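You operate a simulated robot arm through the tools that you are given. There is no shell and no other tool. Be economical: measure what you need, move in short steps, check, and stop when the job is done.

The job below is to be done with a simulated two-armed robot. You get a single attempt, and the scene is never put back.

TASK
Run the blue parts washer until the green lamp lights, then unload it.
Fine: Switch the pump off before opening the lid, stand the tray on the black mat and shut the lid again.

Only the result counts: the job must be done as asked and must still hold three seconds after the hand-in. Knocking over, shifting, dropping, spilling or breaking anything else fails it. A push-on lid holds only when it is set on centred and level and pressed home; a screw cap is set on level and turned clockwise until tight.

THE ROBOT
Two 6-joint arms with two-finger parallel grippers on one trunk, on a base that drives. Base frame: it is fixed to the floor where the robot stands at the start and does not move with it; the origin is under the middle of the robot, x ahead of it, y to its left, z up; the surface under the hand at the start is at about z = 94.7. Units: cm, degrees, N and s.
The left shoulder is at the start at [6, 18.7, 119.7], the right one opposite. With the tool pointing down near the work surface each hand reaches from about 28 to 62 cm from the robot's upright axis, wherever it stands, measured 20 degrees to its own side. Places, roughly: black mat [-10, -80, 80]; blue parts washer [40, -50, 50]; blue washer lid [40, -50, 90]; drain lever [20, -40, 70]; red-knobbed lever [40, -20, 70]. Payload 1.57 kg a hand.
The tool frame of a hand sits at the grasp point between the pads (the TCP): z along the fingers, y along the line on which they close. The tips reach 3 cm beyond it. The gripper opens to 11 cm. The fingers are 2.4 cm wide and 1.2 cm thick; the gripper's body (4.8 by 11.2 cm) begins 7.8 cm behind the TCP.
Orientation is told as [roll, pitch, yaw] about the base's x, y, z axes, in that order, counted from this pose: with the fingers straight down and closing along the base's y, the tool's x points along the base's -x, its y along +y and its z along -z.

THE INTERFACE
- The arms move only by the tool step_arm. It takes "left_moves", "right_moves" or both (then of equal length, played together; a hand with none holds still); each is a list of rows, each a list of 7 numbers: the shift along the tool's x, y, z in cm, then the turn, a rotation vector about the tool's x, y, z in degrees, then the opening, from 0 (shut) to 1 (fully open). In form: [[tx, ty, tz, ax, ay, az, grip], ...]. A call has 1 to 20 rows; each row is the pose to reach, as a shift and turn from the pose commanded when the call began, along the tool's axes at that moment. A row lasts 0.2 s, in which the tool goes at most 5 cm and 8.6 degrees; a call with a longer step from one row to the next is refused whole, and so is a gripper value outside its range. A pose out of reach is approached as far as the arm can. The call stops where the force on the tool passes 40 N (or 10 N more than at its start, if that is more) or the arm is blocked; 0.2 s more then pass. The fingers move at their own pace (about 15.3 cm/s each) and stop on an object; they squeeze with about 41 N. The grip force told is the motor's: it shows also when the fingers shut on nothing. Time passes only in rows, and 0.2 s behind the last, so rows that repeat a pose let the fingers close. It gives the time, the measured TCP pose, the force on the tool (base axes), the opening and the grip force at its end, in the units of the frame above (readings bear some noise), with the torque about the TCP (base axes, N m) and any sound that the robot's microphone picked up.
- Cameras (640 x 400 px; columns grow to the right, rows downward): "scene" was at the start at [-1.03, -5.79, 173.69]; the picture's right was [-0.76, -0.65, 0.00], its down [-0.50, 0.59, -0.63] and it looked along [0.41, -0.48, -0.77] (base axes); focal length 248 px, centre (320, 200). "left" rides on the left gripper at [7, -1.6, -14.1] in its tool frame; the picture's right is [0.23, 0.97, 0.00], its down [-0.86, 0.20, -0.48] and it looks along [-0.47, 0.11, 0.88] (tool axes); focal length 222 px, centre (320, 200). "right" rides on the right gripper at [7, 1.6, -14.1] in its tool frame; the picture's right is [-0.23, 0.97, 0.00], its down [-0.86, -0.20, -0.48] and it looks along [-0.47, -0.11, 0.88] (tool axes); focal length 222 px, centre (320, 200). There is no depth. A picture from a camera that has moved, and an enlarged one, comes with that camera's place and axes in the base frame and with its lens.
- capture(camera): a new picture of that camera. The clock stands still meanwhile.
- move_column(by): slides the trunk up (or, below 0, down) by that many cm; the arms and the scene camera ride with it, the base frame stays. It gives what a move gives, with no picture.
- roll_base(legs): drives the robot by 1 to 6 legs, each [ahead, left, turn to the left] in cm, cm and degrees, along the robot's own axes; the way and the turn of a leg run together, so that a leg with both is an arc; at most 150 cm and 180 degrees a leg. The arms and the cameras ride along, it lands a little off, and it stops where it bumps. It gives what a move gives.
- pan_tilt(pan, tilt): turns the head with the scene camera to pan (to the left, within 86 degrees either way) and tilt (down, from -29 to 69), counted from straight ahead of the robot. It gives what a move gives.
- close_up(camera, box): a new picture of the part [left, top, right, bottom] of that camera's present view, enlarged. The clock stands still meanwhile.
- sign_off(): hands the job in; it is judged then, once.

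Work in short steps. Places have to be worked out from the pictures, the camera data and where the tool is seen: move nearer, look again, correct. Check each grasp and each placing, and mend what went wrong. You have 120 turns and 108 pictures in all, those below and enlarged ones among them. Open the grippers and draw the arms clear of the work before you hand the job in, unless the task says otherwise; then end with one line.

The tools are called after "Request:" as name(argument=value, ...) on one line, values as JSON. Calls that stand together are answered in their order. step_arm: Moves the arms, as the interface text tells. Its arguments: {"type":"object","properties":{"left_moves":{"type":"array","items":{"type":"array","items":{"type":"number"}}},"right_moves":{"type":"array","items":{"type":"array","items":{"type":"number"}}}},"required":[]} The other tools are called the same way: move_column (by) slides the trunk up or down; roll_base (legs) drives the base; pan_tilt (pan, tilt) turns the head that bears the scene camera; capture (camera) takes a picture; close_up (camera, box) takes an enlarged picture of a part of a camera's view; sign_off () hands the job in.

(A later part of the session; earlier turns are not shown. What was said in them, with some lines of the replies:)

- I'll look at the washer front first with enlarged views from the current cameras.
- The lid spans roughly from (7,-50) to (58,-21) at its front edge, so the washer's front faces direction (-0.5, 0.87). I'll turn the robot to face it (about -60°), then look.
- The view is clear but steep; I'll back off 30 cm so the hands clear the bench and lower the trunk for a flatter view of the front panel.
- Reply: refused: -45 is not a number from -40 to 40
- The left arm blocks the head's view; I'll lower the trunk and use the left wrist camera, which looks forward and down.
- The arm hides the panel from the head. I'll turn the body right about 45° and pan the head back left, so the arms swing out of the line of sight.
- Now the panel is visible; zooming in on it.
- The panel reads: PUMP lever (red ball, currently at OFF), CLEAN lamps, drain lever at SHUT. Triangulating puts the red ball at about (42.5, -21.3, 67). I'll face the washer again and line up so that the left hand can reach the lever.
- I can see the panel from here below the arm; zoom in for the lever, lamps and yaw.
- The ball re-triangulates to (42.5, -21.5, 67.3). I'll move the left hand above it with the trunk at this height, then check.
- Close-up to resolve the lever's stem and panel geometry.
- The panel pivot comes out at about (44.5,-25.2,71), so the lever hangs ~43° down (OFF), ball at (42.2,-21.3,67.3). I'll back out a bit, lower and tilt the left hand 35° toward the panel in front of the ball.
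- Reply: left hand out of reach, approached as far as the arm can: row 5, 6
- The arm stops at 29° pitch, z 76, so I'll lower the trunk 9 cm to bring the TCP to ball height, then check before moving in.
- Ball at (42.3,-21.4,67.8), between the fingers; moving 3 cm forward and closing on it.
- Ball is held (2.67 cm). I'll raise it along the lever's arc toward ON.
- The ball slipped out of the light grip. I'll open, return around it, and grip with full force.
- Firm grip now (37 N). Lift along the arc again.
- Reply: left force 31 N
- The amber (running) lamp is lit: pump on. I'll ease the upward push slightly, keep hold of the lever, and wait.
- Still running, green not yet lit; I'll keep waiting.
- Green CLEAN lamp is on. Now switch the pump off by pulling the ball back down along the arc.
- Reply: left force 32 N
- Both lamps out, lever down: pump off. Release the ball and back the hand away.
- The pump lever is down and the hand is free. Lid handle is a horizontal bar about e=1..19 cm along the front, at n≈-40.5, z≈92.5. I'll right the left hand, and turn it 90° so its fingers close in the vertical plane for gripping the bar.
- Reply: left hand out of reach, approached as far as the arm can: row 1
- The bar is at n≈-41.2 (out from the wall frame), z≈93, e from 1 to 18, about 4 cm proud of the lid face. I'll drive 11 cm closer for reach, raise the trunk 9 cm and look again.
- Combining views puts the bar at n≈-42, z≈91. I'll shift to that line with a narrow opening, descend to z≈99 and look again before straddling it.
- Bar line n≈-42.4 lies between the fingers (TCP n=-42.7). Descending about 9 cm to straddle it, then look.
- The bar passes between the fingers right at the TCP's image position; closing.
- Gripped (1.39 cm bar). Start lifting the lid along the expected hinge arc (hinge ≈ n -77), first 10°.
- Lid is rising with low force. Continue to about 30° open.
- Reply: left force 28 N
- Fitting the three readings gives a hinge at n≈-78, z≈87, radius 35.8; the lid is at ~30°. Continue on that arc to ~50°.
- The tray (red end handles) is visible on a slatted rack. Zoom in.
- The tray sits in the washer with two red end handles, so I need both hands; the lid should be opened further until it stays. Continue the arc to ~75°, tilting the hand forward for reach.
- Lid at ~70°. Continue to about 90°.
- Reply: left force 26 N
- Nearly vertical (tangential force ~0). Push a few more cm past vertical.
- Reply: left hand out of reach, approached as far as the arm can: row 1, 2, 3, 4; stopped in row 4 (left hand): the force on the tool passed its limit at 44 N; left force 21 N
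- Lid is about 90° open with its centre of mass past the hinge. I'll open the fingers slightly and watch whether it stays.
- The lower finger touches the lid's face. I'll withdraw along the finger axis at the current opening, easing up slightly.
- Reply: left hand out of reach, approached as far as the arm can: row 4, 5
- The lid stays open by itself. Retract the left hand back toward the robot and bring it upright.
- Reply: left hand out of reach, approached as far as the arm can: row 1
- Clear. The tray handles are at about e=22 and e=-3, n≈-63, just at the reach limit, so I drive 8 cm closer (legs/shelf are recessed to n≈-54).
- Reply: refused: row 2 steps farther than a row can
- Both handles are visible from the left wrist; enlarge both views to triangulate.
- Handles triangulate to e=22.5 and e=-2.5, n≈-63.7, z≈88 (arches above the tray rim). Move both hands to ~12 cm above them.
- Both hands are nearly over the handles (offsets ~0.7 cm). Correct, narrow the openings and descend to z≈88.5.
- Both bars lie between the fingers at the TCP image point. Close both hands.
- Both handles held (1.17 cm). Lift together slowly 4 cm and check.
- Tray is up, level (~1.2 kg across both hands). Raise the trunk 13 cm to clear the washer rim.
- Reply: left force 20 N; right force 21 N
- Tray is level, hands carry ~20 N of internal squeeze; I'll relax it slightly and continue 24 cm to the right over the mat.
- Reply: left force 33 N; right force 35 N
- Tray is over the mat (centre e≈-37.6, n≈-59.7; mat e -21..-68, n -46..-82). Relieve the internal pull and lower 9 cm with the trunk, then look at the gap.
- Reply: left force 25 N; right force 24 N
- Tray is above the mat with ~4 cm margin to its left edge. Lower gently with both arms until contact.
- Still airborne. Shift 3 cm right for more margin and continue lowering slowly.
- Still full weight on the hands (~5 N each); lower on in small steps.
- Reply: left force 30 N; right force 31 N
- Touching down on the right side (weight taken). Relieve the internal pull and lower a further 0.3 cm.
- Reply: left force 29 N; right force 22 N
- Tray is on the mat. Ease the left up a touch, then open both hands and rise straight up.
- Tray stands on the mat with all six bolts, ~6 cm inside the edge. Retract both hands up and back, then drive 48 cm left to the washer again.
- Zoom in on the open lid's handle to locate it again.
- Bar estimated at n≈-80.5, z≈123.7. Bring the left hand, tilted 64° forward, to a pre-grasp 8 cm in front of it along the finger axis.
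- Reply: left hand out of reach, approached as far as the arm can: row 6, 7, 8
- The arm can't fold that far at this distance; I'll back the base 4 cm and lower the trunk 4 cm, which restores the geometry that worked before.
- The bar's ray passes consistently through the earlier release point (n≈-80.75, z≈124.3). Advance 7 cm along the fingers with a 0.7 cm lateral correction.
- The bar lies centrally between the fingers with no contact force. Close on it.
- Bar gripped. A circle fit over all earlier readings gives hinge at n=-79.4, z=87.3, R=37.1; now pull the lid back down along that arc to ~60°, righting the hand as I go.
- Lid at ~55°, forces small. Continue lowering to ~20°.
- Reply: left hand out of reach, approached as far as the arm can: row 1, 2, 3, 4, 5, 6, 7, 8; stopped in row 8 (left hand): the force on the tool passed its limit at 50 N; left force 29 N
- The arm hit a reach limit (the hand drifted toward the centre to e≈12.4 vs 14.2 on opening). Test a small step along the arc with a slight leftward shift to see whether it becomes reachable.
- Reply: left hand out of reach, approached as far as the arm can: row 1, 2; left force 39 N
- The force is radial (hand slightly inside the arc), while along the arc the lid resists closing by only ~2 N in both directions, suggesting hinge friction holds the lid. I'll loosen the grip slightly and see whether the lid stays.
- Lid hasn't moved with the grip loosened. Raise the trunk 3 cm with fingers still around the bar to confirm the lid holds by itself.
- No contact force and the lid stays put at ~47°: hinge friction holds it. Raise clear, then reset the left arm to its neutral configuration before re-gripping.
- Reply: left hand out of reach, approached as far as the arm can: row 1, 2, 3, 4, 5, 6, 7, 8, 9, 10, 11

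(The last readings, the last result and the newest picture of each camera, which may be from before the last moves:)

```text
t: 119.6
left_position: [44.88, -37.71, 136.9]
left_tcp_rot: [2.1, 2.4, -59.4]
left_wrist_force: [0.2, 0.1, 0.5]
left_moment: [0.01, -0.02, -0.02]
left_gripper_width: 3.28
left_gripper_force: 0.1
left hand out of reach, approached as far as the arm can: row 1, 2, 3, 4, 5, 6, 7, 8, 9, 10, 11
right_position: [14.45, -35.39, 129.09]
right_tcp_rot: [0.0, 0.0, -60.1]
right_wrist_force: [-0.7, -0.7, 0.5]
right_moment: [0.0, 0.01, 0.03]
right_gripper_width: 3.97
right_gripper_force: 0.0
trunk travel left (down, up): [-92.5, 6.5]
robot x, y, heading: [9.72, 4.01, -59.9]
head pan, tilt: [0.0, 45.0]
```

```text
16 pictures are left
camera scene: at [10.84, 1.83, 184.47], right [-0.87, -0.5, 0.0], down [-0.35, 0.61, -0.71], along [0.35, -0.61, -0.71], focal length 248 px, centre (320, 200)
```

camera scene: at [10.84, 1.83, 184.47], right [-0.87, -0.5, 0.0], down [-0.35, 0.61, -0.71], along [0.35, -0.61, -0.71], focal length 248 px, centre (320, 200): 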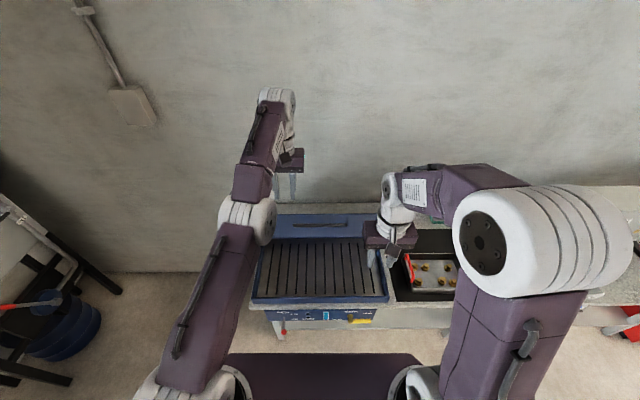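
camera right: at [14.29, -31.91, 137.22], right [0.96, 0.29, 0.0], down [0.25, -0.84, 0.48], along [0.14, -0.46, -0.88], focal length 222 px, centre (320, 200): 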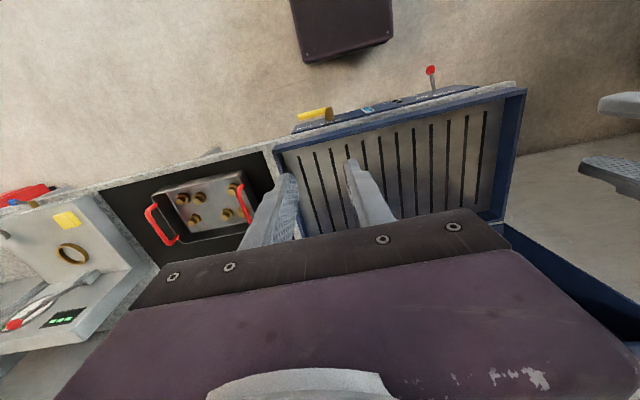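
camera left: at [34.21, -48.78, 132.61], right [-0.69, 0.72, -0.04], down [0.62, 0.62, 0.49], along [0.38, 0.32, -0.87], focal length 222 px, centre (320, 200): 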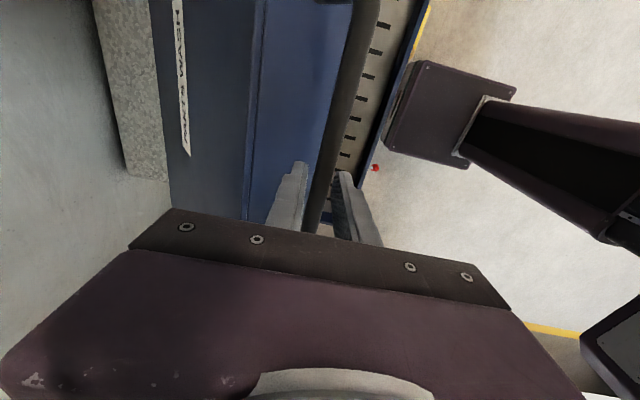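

The lid stays at its angle. The left arm's joints are near a limit in this posture; unwind by moving it left and down beside the washer.

Request:
step_arm(left_moves=[[0, 3, 0, 0, 0, 0, 0.3], [0, 6, 0, 0, 0, 0, 0.3], [0, 9, 0, 0, 0, 0, 0.3], [0, 12, 0, 0, 0, 0, 0.3], [2, 15, 0, 0, 0, 0, 0.3], [5, 15, 0, 0, 0, 0, 0.3], [8, 15, 0, 0, 0, 0, 0.3], [11, 15, 0, 0, 0, 0, 0.3], [14, 15, 2, 0, 0, 0, 0.3]])

Request:
capture(camera="scene")

```text
t: 121.6
left_position: [60.37, -28.74, 137.61]
left_tcp_rot: [2.1, 2.3, -59.2]
left_wrist_force: [-0.3, -0.6, -0.6]
left_moment: [0.02, 0.01, 0.0]
left_gripper_width: 3.31
left_gripper_force: 0.2
left hand out of reach, approached as far as the arm can: row 1, 2, 3, 4, 5, 6, 7, 8, 9
right_position: [14.3, -35.48, 129.19]
right_tcp_rot: [0.0, 0.0, -60.2]
right_wrist_force: [0.2, -1.0, 0.4]
right_moment: [-0.02, 0.01, 0.01]
right_gripper_width: 3.96
right_gripper_force: 0.1
trunk travel left (down, up): [-92.5, 6.5]
robot x, y, heading: [9.89, 3.85, -60.3]
head pan, tilt: [0.0, 45.0]
```

```text
15 pictures are left
camera scene: at [10.9, 1.87, 184.47], right [-0.87, -0.5, 0.0], down [-0.35, 0.61, -0.71], along [0.35, -0.61, -0.71], focal length 248 px, centre (320, 200)
```

scene: 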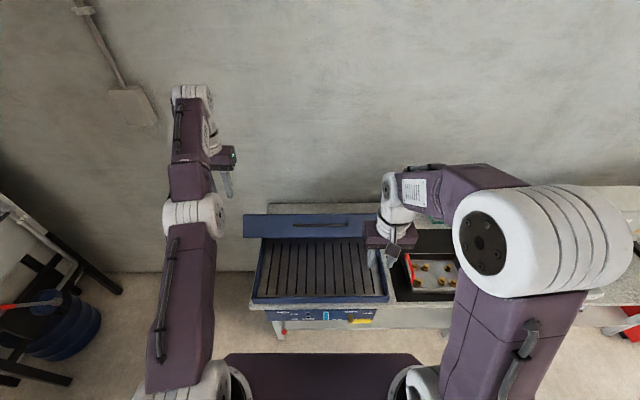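

Still limited in retracting at this height. Move further left to clear the washer, then down, which should let the arm fold.

Request:
step_arm(left_moves=[[0, 4, 0, 0, 0, 0, 0.3], [0, 8, 0, 0, 0, 0, 0.3], [0, 8, 4, 0, 0, 0, 0.3], [0, 8, 8, 0, 0, 0, 0.3], [0, 8, 12, 0, 0, 0, 0.3], [0, 8, 16, 0, 0, 0, 0.3], [0, 8, 20, 0, 0, 0, 0.3], [4, 8, 22, 0, 0, 0, 0.3], [8, 8, 22, 0, 0, 0, 0.3], [12, 8, 22, 0, 0, 0, 0.3], [16, 8, 22, 0, 0, 0, 0.3]])

```text
t: 124.0
left_position: [58.91, -9.51, 116.62]
left_tcp_rot: [2.1, 2.3, -59.3]
left_wrist_force: [0.7, 0.0, 0.1]
left_moment: [-0.02, -0.01, 0.02]
left_gripper_width: 3.31
left_gripper_force: 0.1
left hand out of reach, approached as far as the arm can: row 1, 2
right_position: [14.25, -35.18, 129.15]
right_tcp_rot: [-0.1, -0.1, -60.2]
right_wrist_force: [-0.2, 0.5, -0.2]
right_moment: [0.01, -0.01, -0.03]
right_gripper_width: 3.98
right_gripper_force: 0.1
trunk travel left (down, up): [-92.5, 6.5]
robot x, y, heading: [9.52, 3.91, -60.5]
head pan, tilt: [0.0, 45.0]
```

The arm is free again (the limit is height relative to the shoulder; the trunk is now 10 cm higher, which helps). Turn the hand 90° again while rising to z≈126.

Request:
step_arm(left_moves=[[0, -1, -1, 0, 0, -8.2, 0.33], [0, -2, -2, 0, 0, -16.4, 0.33], [0, -4, -3, 0, 0, -24.6, 0.33], [0, -6, -4, 0, 0, -32.8, 0.33], [0, -8, -5, 0, 0, -41, 0.33], [0, -10, -6, 0, 0, -49.2, 0.33], [0, -12, -7, 0, 0, -57.4, 0.33], [0, -14, -8, 0, 0, -65.6, 0.33], [0, -16, -9, 0, 0, -73.8, 0.33], [0, -18, -9, 0, 0, -82, 0.33], [0, -20, -9, 0, 0, -90, 0.33]])

Request:
capture(camera="left")

Request:
close_up(camera="scene", box=[220, 180, 420, 340])

```text
t: 126.4
left_position: [41.47, -20.84, 124.93]
left_tcp_rot: [2.4, -2.1, 30.8]
left_wrist_force: [-0.7, -0.3, 0.8]
left_moment: [-0.01, 0.0, 0.0]
left_gripper_width: 3.62
left_gripper_force: 0.1
right_position: [14.27, -35.37, 129.02]
right_tcp_rot: [-0.1, 0.0, -60.1]
right_wrist_force: [-0.7, -0.8, 0.8]
right_moment: [0.01, -0.03, 0.01]
right_gripper_width: 3.95
right_gripper_force: 0.0
trunk travel left (down, up): [-92.5, 6.5]
robot x, y, heading: [9.83, 3.63, -60.2]
head pan, tilt: [0.0, 45.0]
```

```text
14 pictures are left
camera left: at [36.07, -26.48, 138.69], right [-0.69, 0.72, 0.03], down [0.63, 0.58, 0.52], along [0.35, 0.38, -0.85], focal length 222 px, centre (320, 200)
```

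left: 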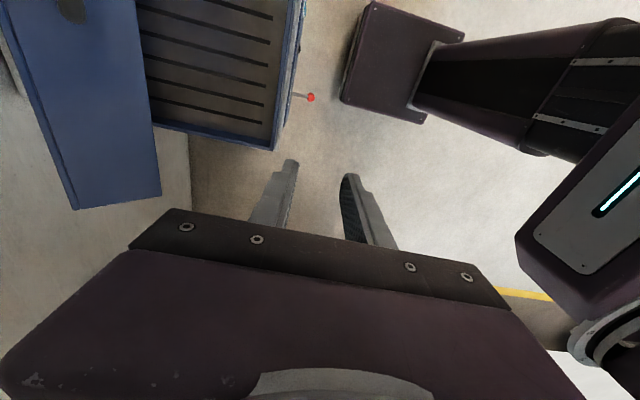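

```text
2.50 times, centred on (320, 260) of scene
camera zoom: at [10.73, 1.82, 184.47], right [-0.87, -0.5, 0.0], down [-0.35, 0.61, -0.71], along [0.35, -0.61, -0.71], focal length 621 px, centre (320, 50)
```

zoom: 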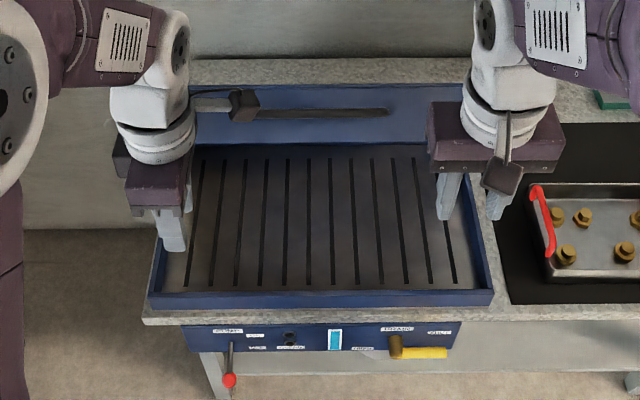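

Bar now at h≈58, z≈117.7 (lid ~50°). Move the left hand over it at z≈125 and check.

Request:
step_arm(left_moves=[[2.3, -3.9, 0, 0, 0, 0, 0.33], [4.6, -7.7, 0, 0, 0, 0, 0.33], [6.9, -11.5, 0, 0, 0, 0, 0.33], [9.2, -15.4, 0, 0, 0, 0, 0.33], [11.5, -19.2, 0, 0, 0, 0, 0.33]])

Request:
capture(camera="left")

```text
t: 127.6
left_position: [40.93, -42.83, 123.46]
left_tcp_rot: [2.5, -2.2, 30.7]
left_wrist_force: [0.2, -0.5, 0.1]
left_moment: [-0.01, -0.01, 0.0]
left_gripper_width: 3.61
left_gripper_force: 0.1
right_position: [14.56, -35.72, 129.1]
right_tcp_rot: [0.1, 0.1, -60.1]
right_wrist_force: [0.2, -0.7, 0.2]
right_moment: [0.03, -0.03, 0.01]
right_gripper_width: 3.95
right_gripper_force: 0.0
trunk travel left (down, up): [-92.5, 6.5]
robot x, y, heading: [10.17, 3.93, -60.1]
head pan, tilt: [0.0, 45.0]
```

```text
12 pictures are left
camera left: at [35.65, -48.78, 137.24], right [-0.69, 0.72, 0.04], down [0.63, 0.58, 0.52], along [0.35, 0.38, -0.85], focal length 222 px, centre (320, 200)
```

left: 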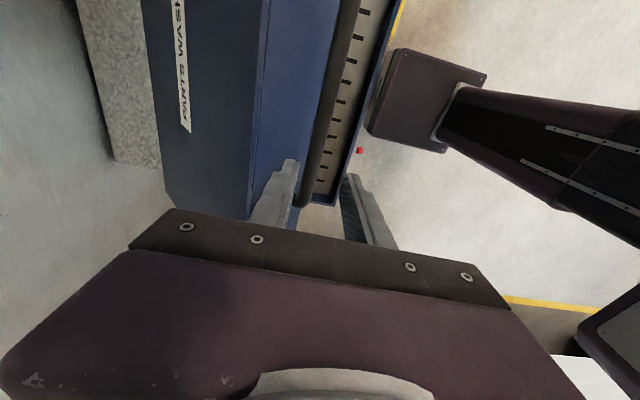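

The bar is at n≈-58, right under the hand. Narrow the fingers, shift 0.4 cm and descend 4.7 cm, then close.

Request:
step_arm(left_moves=[[0, -0.4, 1.5, 0, 0, 0, 0.27], [0, -0.4, 3, 0, 0, 0, 0.27], [0, -0.4, 4.7, 0, 0, 0, 0.27], [0, -0.4, 4.7, 0, 0, 0, 0.15], [0, -0.4, 4.7, 0, 0, 0, 0], [0, -0.4, 4.7, 0, 0, 0, 0], [0, -0.4, 4.7, 0, 0, 0, 0]])

```text
t: 129.2
left_position: [41.52, -42.89, 118.94]
left_tcp_rot: [2.4, -2.1, 30.7]
left_wrist_force: [0.2, -0.6, -3.2]
left_moment: [-0.2, 0.32, 0.03]
left_gripper_width: 1.36
left_gripper_force: 30.1
right_position: [14.43, -35.39, 129.15]
right_tcp_rot: [-0.1, 0.0, -60.1]
right_wrist_force: [-0.6, 0.2, 0.0]
right_moment: [0.03, 0.03, 0.01]
right_gripper_width: 3.95
right_gripper_force: 0.1
trunk travel left (down, up): [-92.5, 6.5]
robot x, y, heading: [9.44, 3.76, -60.1]
head pan, tilt: [0.0, 45.0]
```

Gripped and within reach. Lower the lid along the arc to about 18°.

Request:
step_arm(left_moves=[[0, 1.8, 1.49, 0, 0, 0, 0], [0, 3.68, 3.27, 0, 0, 0, 0], [0, 5.43, 5.18, 0, 0, 0, 0], [0, 7.05, 7.2, 0, 0, 0, 0], [0, 8.52, 9.33, 0, 0, 0, 0], [0, 9.84, 11.56, 0, 0, 0, 0], [0, 11.01, 13.89, 0, 0, 0, 0], [0, 12.0, 16.27, 0, 0, 0, 0]])

Request:
capture(camera="scene")

```text
t: 131.0
left_position: [35.19, -31.96, 103.17]
left_tcp_rot: [2.3, -2.2, 30.5]
left_wrist_force: [-15.7, -9.1, 0.3]
left_moment: [0.12, -0.23, 0.3]
left_gripper_width: 1.38
left_gripper_force: 30.0
right_position: [13.97, -35.59, 128.96]
right_tcp_rot: [0.2, 0.0, -60.3]
right_wrist_force: [-1.1, -0.7, 0.0]
right_moment: [0.03, -0.01, 0.01]
right_gripper_width: 3.97
right_gripper_force: 0.1
trunk travel left (down, up): [-92.5, 6.5]
robot x, y, heading: [9.29, 4.22, -60.0]
head pan, tilt: [0.0, 45.0]
```

```text
11 pictures are left
camera scene: at [10.27, 1.53, 184.47], right [-0.87, -0.5, 0.0], down [-0.35, 0.62, -0.71], along [0.35, -0.61, -0.71], focal length 248 px, centre (320, 200)
```

scene: 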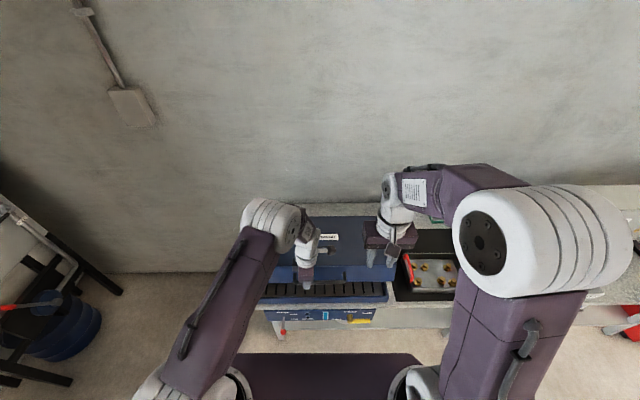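

Lid ~18°, tracking well. Lower the rest to closed with a slight press.

Request:
step_arm(left_moves=[[0, 0.45, 1.25, 0, 0, 0, 0], [0, 0.83, 2.46, 0, 0, 0, 0], [0, 1.48, 4.97, 0, 0, 0, 0], [0, 1.75, 6.3, 0, 0, 0, 0], [0, 1.96, 7.52, 0, 0, 0, 0], [0, 2.1, 8.7, 0, 0, 0, 0], [0, 2.22, 9.77, 0, 0, 0, 0], [0, 2.3, 10.7, 0, 0, 0, 0], [0, 2.34, 11.52, 0, 0, 0, 0], [0, 2.36, 12.0, 0, 0, 0, 0], [0, 2.36, 12.3, 0, 0, 0, 0]])

Request:
close_up(camera="scene", box=[220, 190, 420, 350])

```text
t: 133.4
left_position: [34.37, -28.88, 91.35]
left_tcp_rot: [2.2, -2.3, 30.8]
left_wrist_force: [-17.6, 3.0, 30.0]
left_moment: [0.08, 0.18, 0.19]
left_gripper_width: 1.36
left_gripper_force: 29.9
right_position: [13.88, -35.09, 129.26]
right_tcp_rot: [0.1, -0.2, -60.1]
right_wrist_force: [-0.4, -0.6, -0.4]
right_moment: [0.01, 0.0, -0.03]
right_gripper_width: 3.98
right_gripper_force: 0.0
trunk travel left (down, up): [-92.5, 6.5]
robot x, y, heading: [9.89, 3.7, -59.9]
head pan, tilt: [0.0, 45.0]
```

```text
2.50 times, centred on (320, 270) of scene
camera zoom: at [10.16, 2.3, 184.51], right [-0.87, -0.5, 0.0], down [-0.35, 0.61, -0.71], along [0.35, -0.61, -0.7], focal length 621 px, centre (320, 25)
```

zoom: 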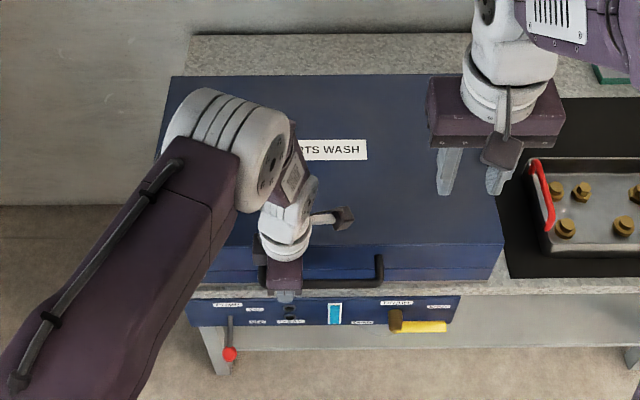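

Lid is down, pressing with ~30 N on its seat. Release: ease, open, and rise straight up.

Request:
step_arm(left_moves=[[0, 0, -0.3, 0, 0, 0, 0], [0, 0, -0.3, 0, 0, 0, 0.2], [0, 0, -0.3, 0, 0, 0, 0.33], [0, 0, -0.3, 0, 0, 0, 0.33], [0, 0, -2, 0, 0, 0, 0.33], [0, 0, -5, 0, 0, 0, 0.33], [0, 0, -9, 0, 0, 0, 0.33], [0, 0, -13, 0, 0, 0, 0.33], [0, 4, -16, 0, 0, 0, 0.33], [0, 8, -19, 0, 0, 0, 0.33]])

Request:
capture(camera="scene")

Request:
close_up(camera="scene", box=[220, 190, 420, 350])

```text
t: 135.6
left_position: [30.18, -23.43, 110.42]
left_tcp_rot: [2.1, -2.1, 30.6]
left_wrist_force: [-0.6, 0.5, 0.6]
left_moment: [-0.06, -0.02, 0.02]
left_gripper_width: 3.63
left_gripper_force: 0.2
right_position: [14.19, -35.12, 129.21]
right_tcp_rot: [0.1, -0.1, -60.1]
right_wrist_force: [-0.3, -0.1, 0.5]
right_moment: [-0.05, 0.0, 0.0]
right_gripper_width: 3.97
right_gripper_force: 0.0
trunk travel left (down, up): [-92.5, 6.5]
robot x, y, heading: [9.42, 3.46, -60.4]
head pan, tilt: [0.0, 45.0]
```

```text
9 pictures are left
camera scene: at [10.58, 2.21, 184.47], right [-0.87, -0.5, 0.0], down [-0.35, 0.61, -0.71], along [0.35, -0.61, -0.71], focal length 248 px, centre (320, 200)
```

scene: 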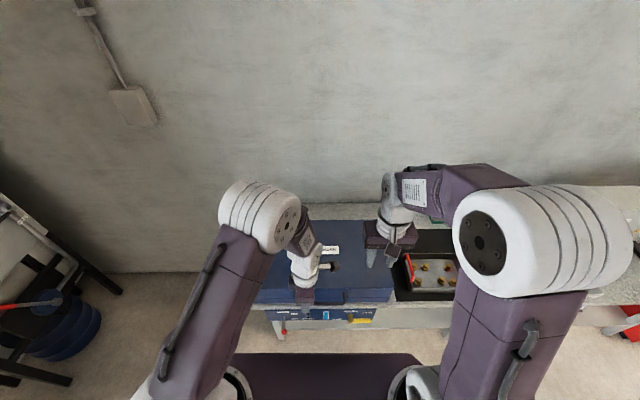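

```text
2.50 times, centred on (320, 270) of scene
camera zoom: at [10.58, 2.21, 184.47], right [-0.87, -0.5, 0.0], down [-0.35, 0.61, -0.71], along [0.35, -0.61, -0.71], focal length 621 px, centre (320, 25)
```

zoom: 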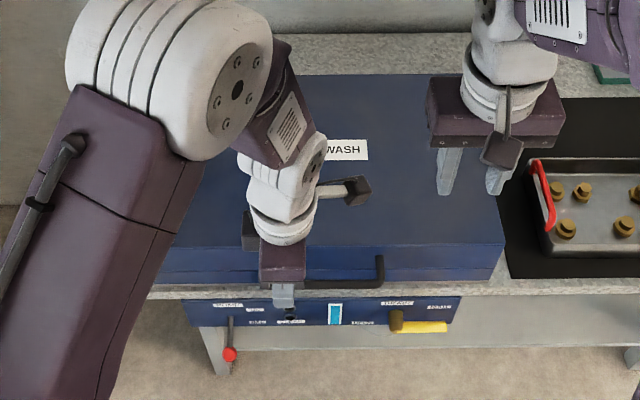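

Back the base off 25 cm so the arms clear the work, open the grippers, and inspect the lid seam, the lever and the tray.

Request:
roll_base(legs=[[-25, 0, 0]])

Request:
step_arm(left_moves=[[0, 0, 0, 0, 0, 0, 0.7], [0, 0, 0, 0, 0, 0, 1], [0, 0, 0, 0, 0, 0, 1]], right_moves=[[0, 0, 0, 0, 0, 0, 0.7], [0, 0, 0, 0, 0, 0, 1], [0, 0, 0, 0, 0, 0, 1]])

Request:
pan_tilt(pan=0, tilt=38)

Request:
capture(camera="scene")

```text
t: 137.4
left_position: [18.54, -2.82, 110.28]
left_tcp_rot: [2.4, -2.1, 30.5]
left_wrist_force: [0.1, -0.4, 0.1]
left_moment: [0.05, 0.03, 0.05]
left_gripper_width: 3.64
left_gripper_force: 0.2
right_position: [2.31, -14.66, 129.05]
right_tcp_rot: [0.1, 0.2, -60.3]
right_wrist_force: [0.4, -0.2, 0.0]
right_moment: [0.07, 0.02, -0.02]
right_gripper_width: 3.97
right_gripper_force: 0.1
trunk travel left (down, up): [-92.5, 6.5]
robot x, y, heading: [-2.27, 25.15, -60.4]
head pan, tilt: [0.0, 45.0]
```

```text
t: 138.2
left_position: [18.26, -2.54, 110.45]
left_tcp_rot: [2.3, -2.0, 30.5]
left_wrist_force: [-0.5, -0.1, 1.6]
left_moment: [-0.01, -0.02, 0.0]
left_gripper_width: 10.98
left_gripper_force: 0.1
right_position: [2.24, -14.28, 129.12]
right_tcp_rot: [0.0, 0.0, -60.4]
right_wrist_force: [0.1, -0.3, 0.8]
right_moment: [0.03, -0.02, -0.02]
right_gripper_width: 10.97
right_gripper_force: 0.1
trunk travel left (down, up): [-92.5, 6.5]
robot x, y, heading: [-2.08, 24.66, -60.2]
head pan, tilt: [0.0, 45.0]
```

```text
t: 138.8
left_position: [18.41, -2.64, 110.5]
left_tcp_rot: [2.2, -2.1, 30.6]
left_wrist_force: [-0.1, -0.6, 0.7]
left_moment: [0.03, 0.02, 0.02]
left_gripper_width: 10.98
left_gripper_force: 0.1
right_position: [2.15, -14.42, 129.08]
right_tcp_rot: [-0.1, 0.1, -60.3]
right_wrist_force: [-1.2, -0.4, -0.4]
right_moment: [-0.05, -0.01, 0.0]
right_gripper_width: 10.96
right_gripper_force: 0.1
trunk travel left (down, up): [-92.5, 6.5]
robot x, y, heading: [-2.26, 24.78, -60.2]
head pan, tilt: [0.0, 38.0]
```

```text
7 pictures are left
camera scene: at [-0.99, 22.51, 185.49], right [-0.87, -0.49, 0.0], down [-0.3, 0.54, -0.79], along [0.39, -0.68, -0.62], focal length 248 px, centre (320, 200)
```

scene: 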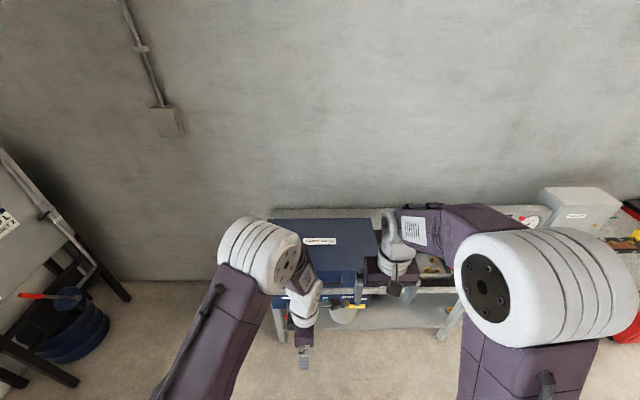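

The arms block the view; turn the body right and pan the head left as before, at a lower height.

Request:
roll_base(legs=[[-6, 0, 0], [0, 0, -48]])

Request:
move_column(by=-40)

Request:
pan_tilt(pan=48, tilt=36)

Request:
capture(camera="scene")

```text
t: 142.0
left_position: [-11.08, -3.84, 110.42]
left_tcp_rot: [2.4, -2.1, -16.5]
left_wrist_force: [-0.4, 0.1, -0.1]
left_moment: [-0.01, -0.01, -0.02]
left_gripper_width: 10.97
left_gripper_force: 0.0
right_position: [-30.63, -0.07, 129.08]
right_tcp_rot: [0.0, 0.0, -107.4]
right_wrist_force: [0.1, 0.6, -0.2]
right_moment: [0.0, -0.04, 0.01]
right_gripper_width: 10.99
right_gripper_force: 0.0
trunk travel left (down, up): [-92.5, 6.5]
robot x, y, heading: [-5.07, 29.42, -107.0]
head pan, tilt: [0.0, 38.0]
```

```text
t: 145.8
left_position: [-11.2, -3.82, 70.33]
left_tcp_rot: [2.4, -2.1, -16.6]
left_wrist_force: [-0.3, -0.5, 0.2]
left_moment: [0.01, -0.01, -0.01]
left_gripper_width: 11.01
left_gripper_force: 0.1
right_position: [-30.75, -0.28, 89.07]
right_tcp_rot: [0.0, -0.1, -107.3]
right_wrist_force: [-0.3, 0.0, -0.7]
right_moment: [0.03, -0.03, -0.02]
right_gripper_width: 10.98
right_gripper_force: 0.1
trunk travel left (down, up): [-52.5, 46.5]
robot x, y, heading: [-5.52, 29.91, -107.2]
head pan, tilt: [0.0, 38.0]
```

```text
t: 146.9
left_position: [-11.05, -3.8, 70.31]
left_tcp_rot: [2.4, -2.1, -16.4]
left_wrist_force: [-0.2, -0.3, 0.0]
left_moment: [0.01, -0.01, 0.02]
left_gripper_width: 11.0
left_gripper_force: 0.0
right_position: [-30.66, -0.06, 89.11]
right_tcp_rot: [0.0, 0.0, -107.4]
right_wrist_force: [0.0, 0.5, 0.0]
right_moment: [0.02, -0.02, 0.03]
right_gripper_width: 11.01
right_gripper_force: 0.1
trunk travel left (down, up): [-52.5, 46.5]
robot x, y, heading: [-5.06, 30.21, -107.5]
head pan, tilt: [48.0, 36.0]
```

```text
6 pictures are left
camera scene: at [1.05, 28.08, 145.8], right [-0.86, -0.51, 0.0], down [-0.3, 0.51, -0.81], along [0.41, -0.7, -0.59], focal length 248 px, centre (320, 200)
```

scene: 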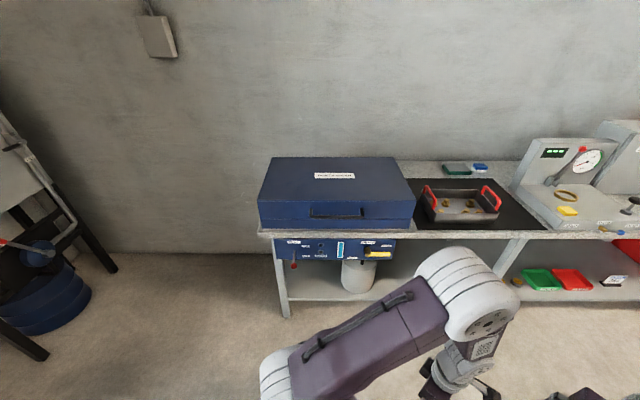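

Zoom in on the washer seam/panel and on the tray.

Request:
close_up(camera="scene", box=[245, 150, 425, 270])

Request:
close_up(camera="scene", box=[395, 150, 555, 250])

```text
3.33 times, centred on (335, 210) of scene
camera zoom: at [1.05, 28.08, 145.8], right [-0.86, -0.51, 0.0], down [-0.3, 0.51, -0.81], along [0.41, -0.7, -0.59], focal length 828 px, centre (270, 167)
```

zoom: 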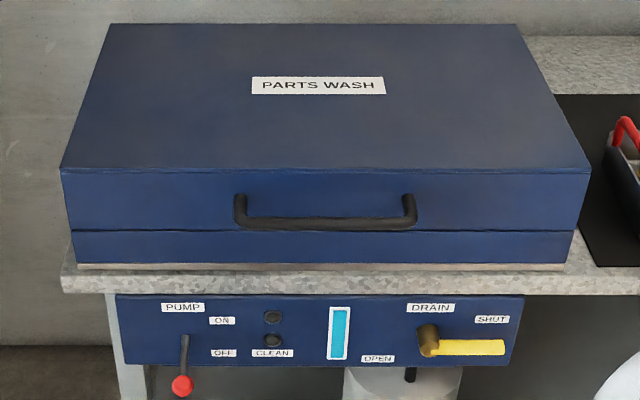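

```text
4.00 times, centred on (475, 200) of scene
camera zoom: at [1.05, 28.08, 145.8], right [-0.86, -0.51, 0.0], down [-0.3, 0.51, -0.81], along [0.41, -0.7, -0.59], focal length 994 px, centre (-300, 200)
```

zoom: 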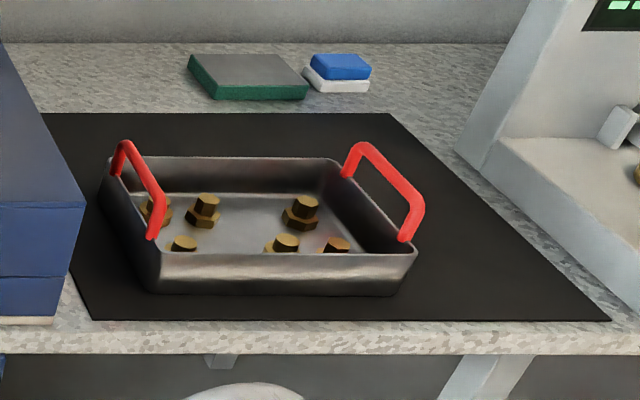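

The lid is shut on its seam, the pump lever is at OFF with the drain at SHUT, and the tray with all six bolts stands flat on the black mat. The arms are clear and the grippers open, so I hand in.

Request:
sign_off()

```text
The job is handed in.
```

The washer ran until the green CLEAN lamp lit and the pump was switched off before the lid was opened. The tray with its six bolts now stands on the black mat, and the lid is shut.
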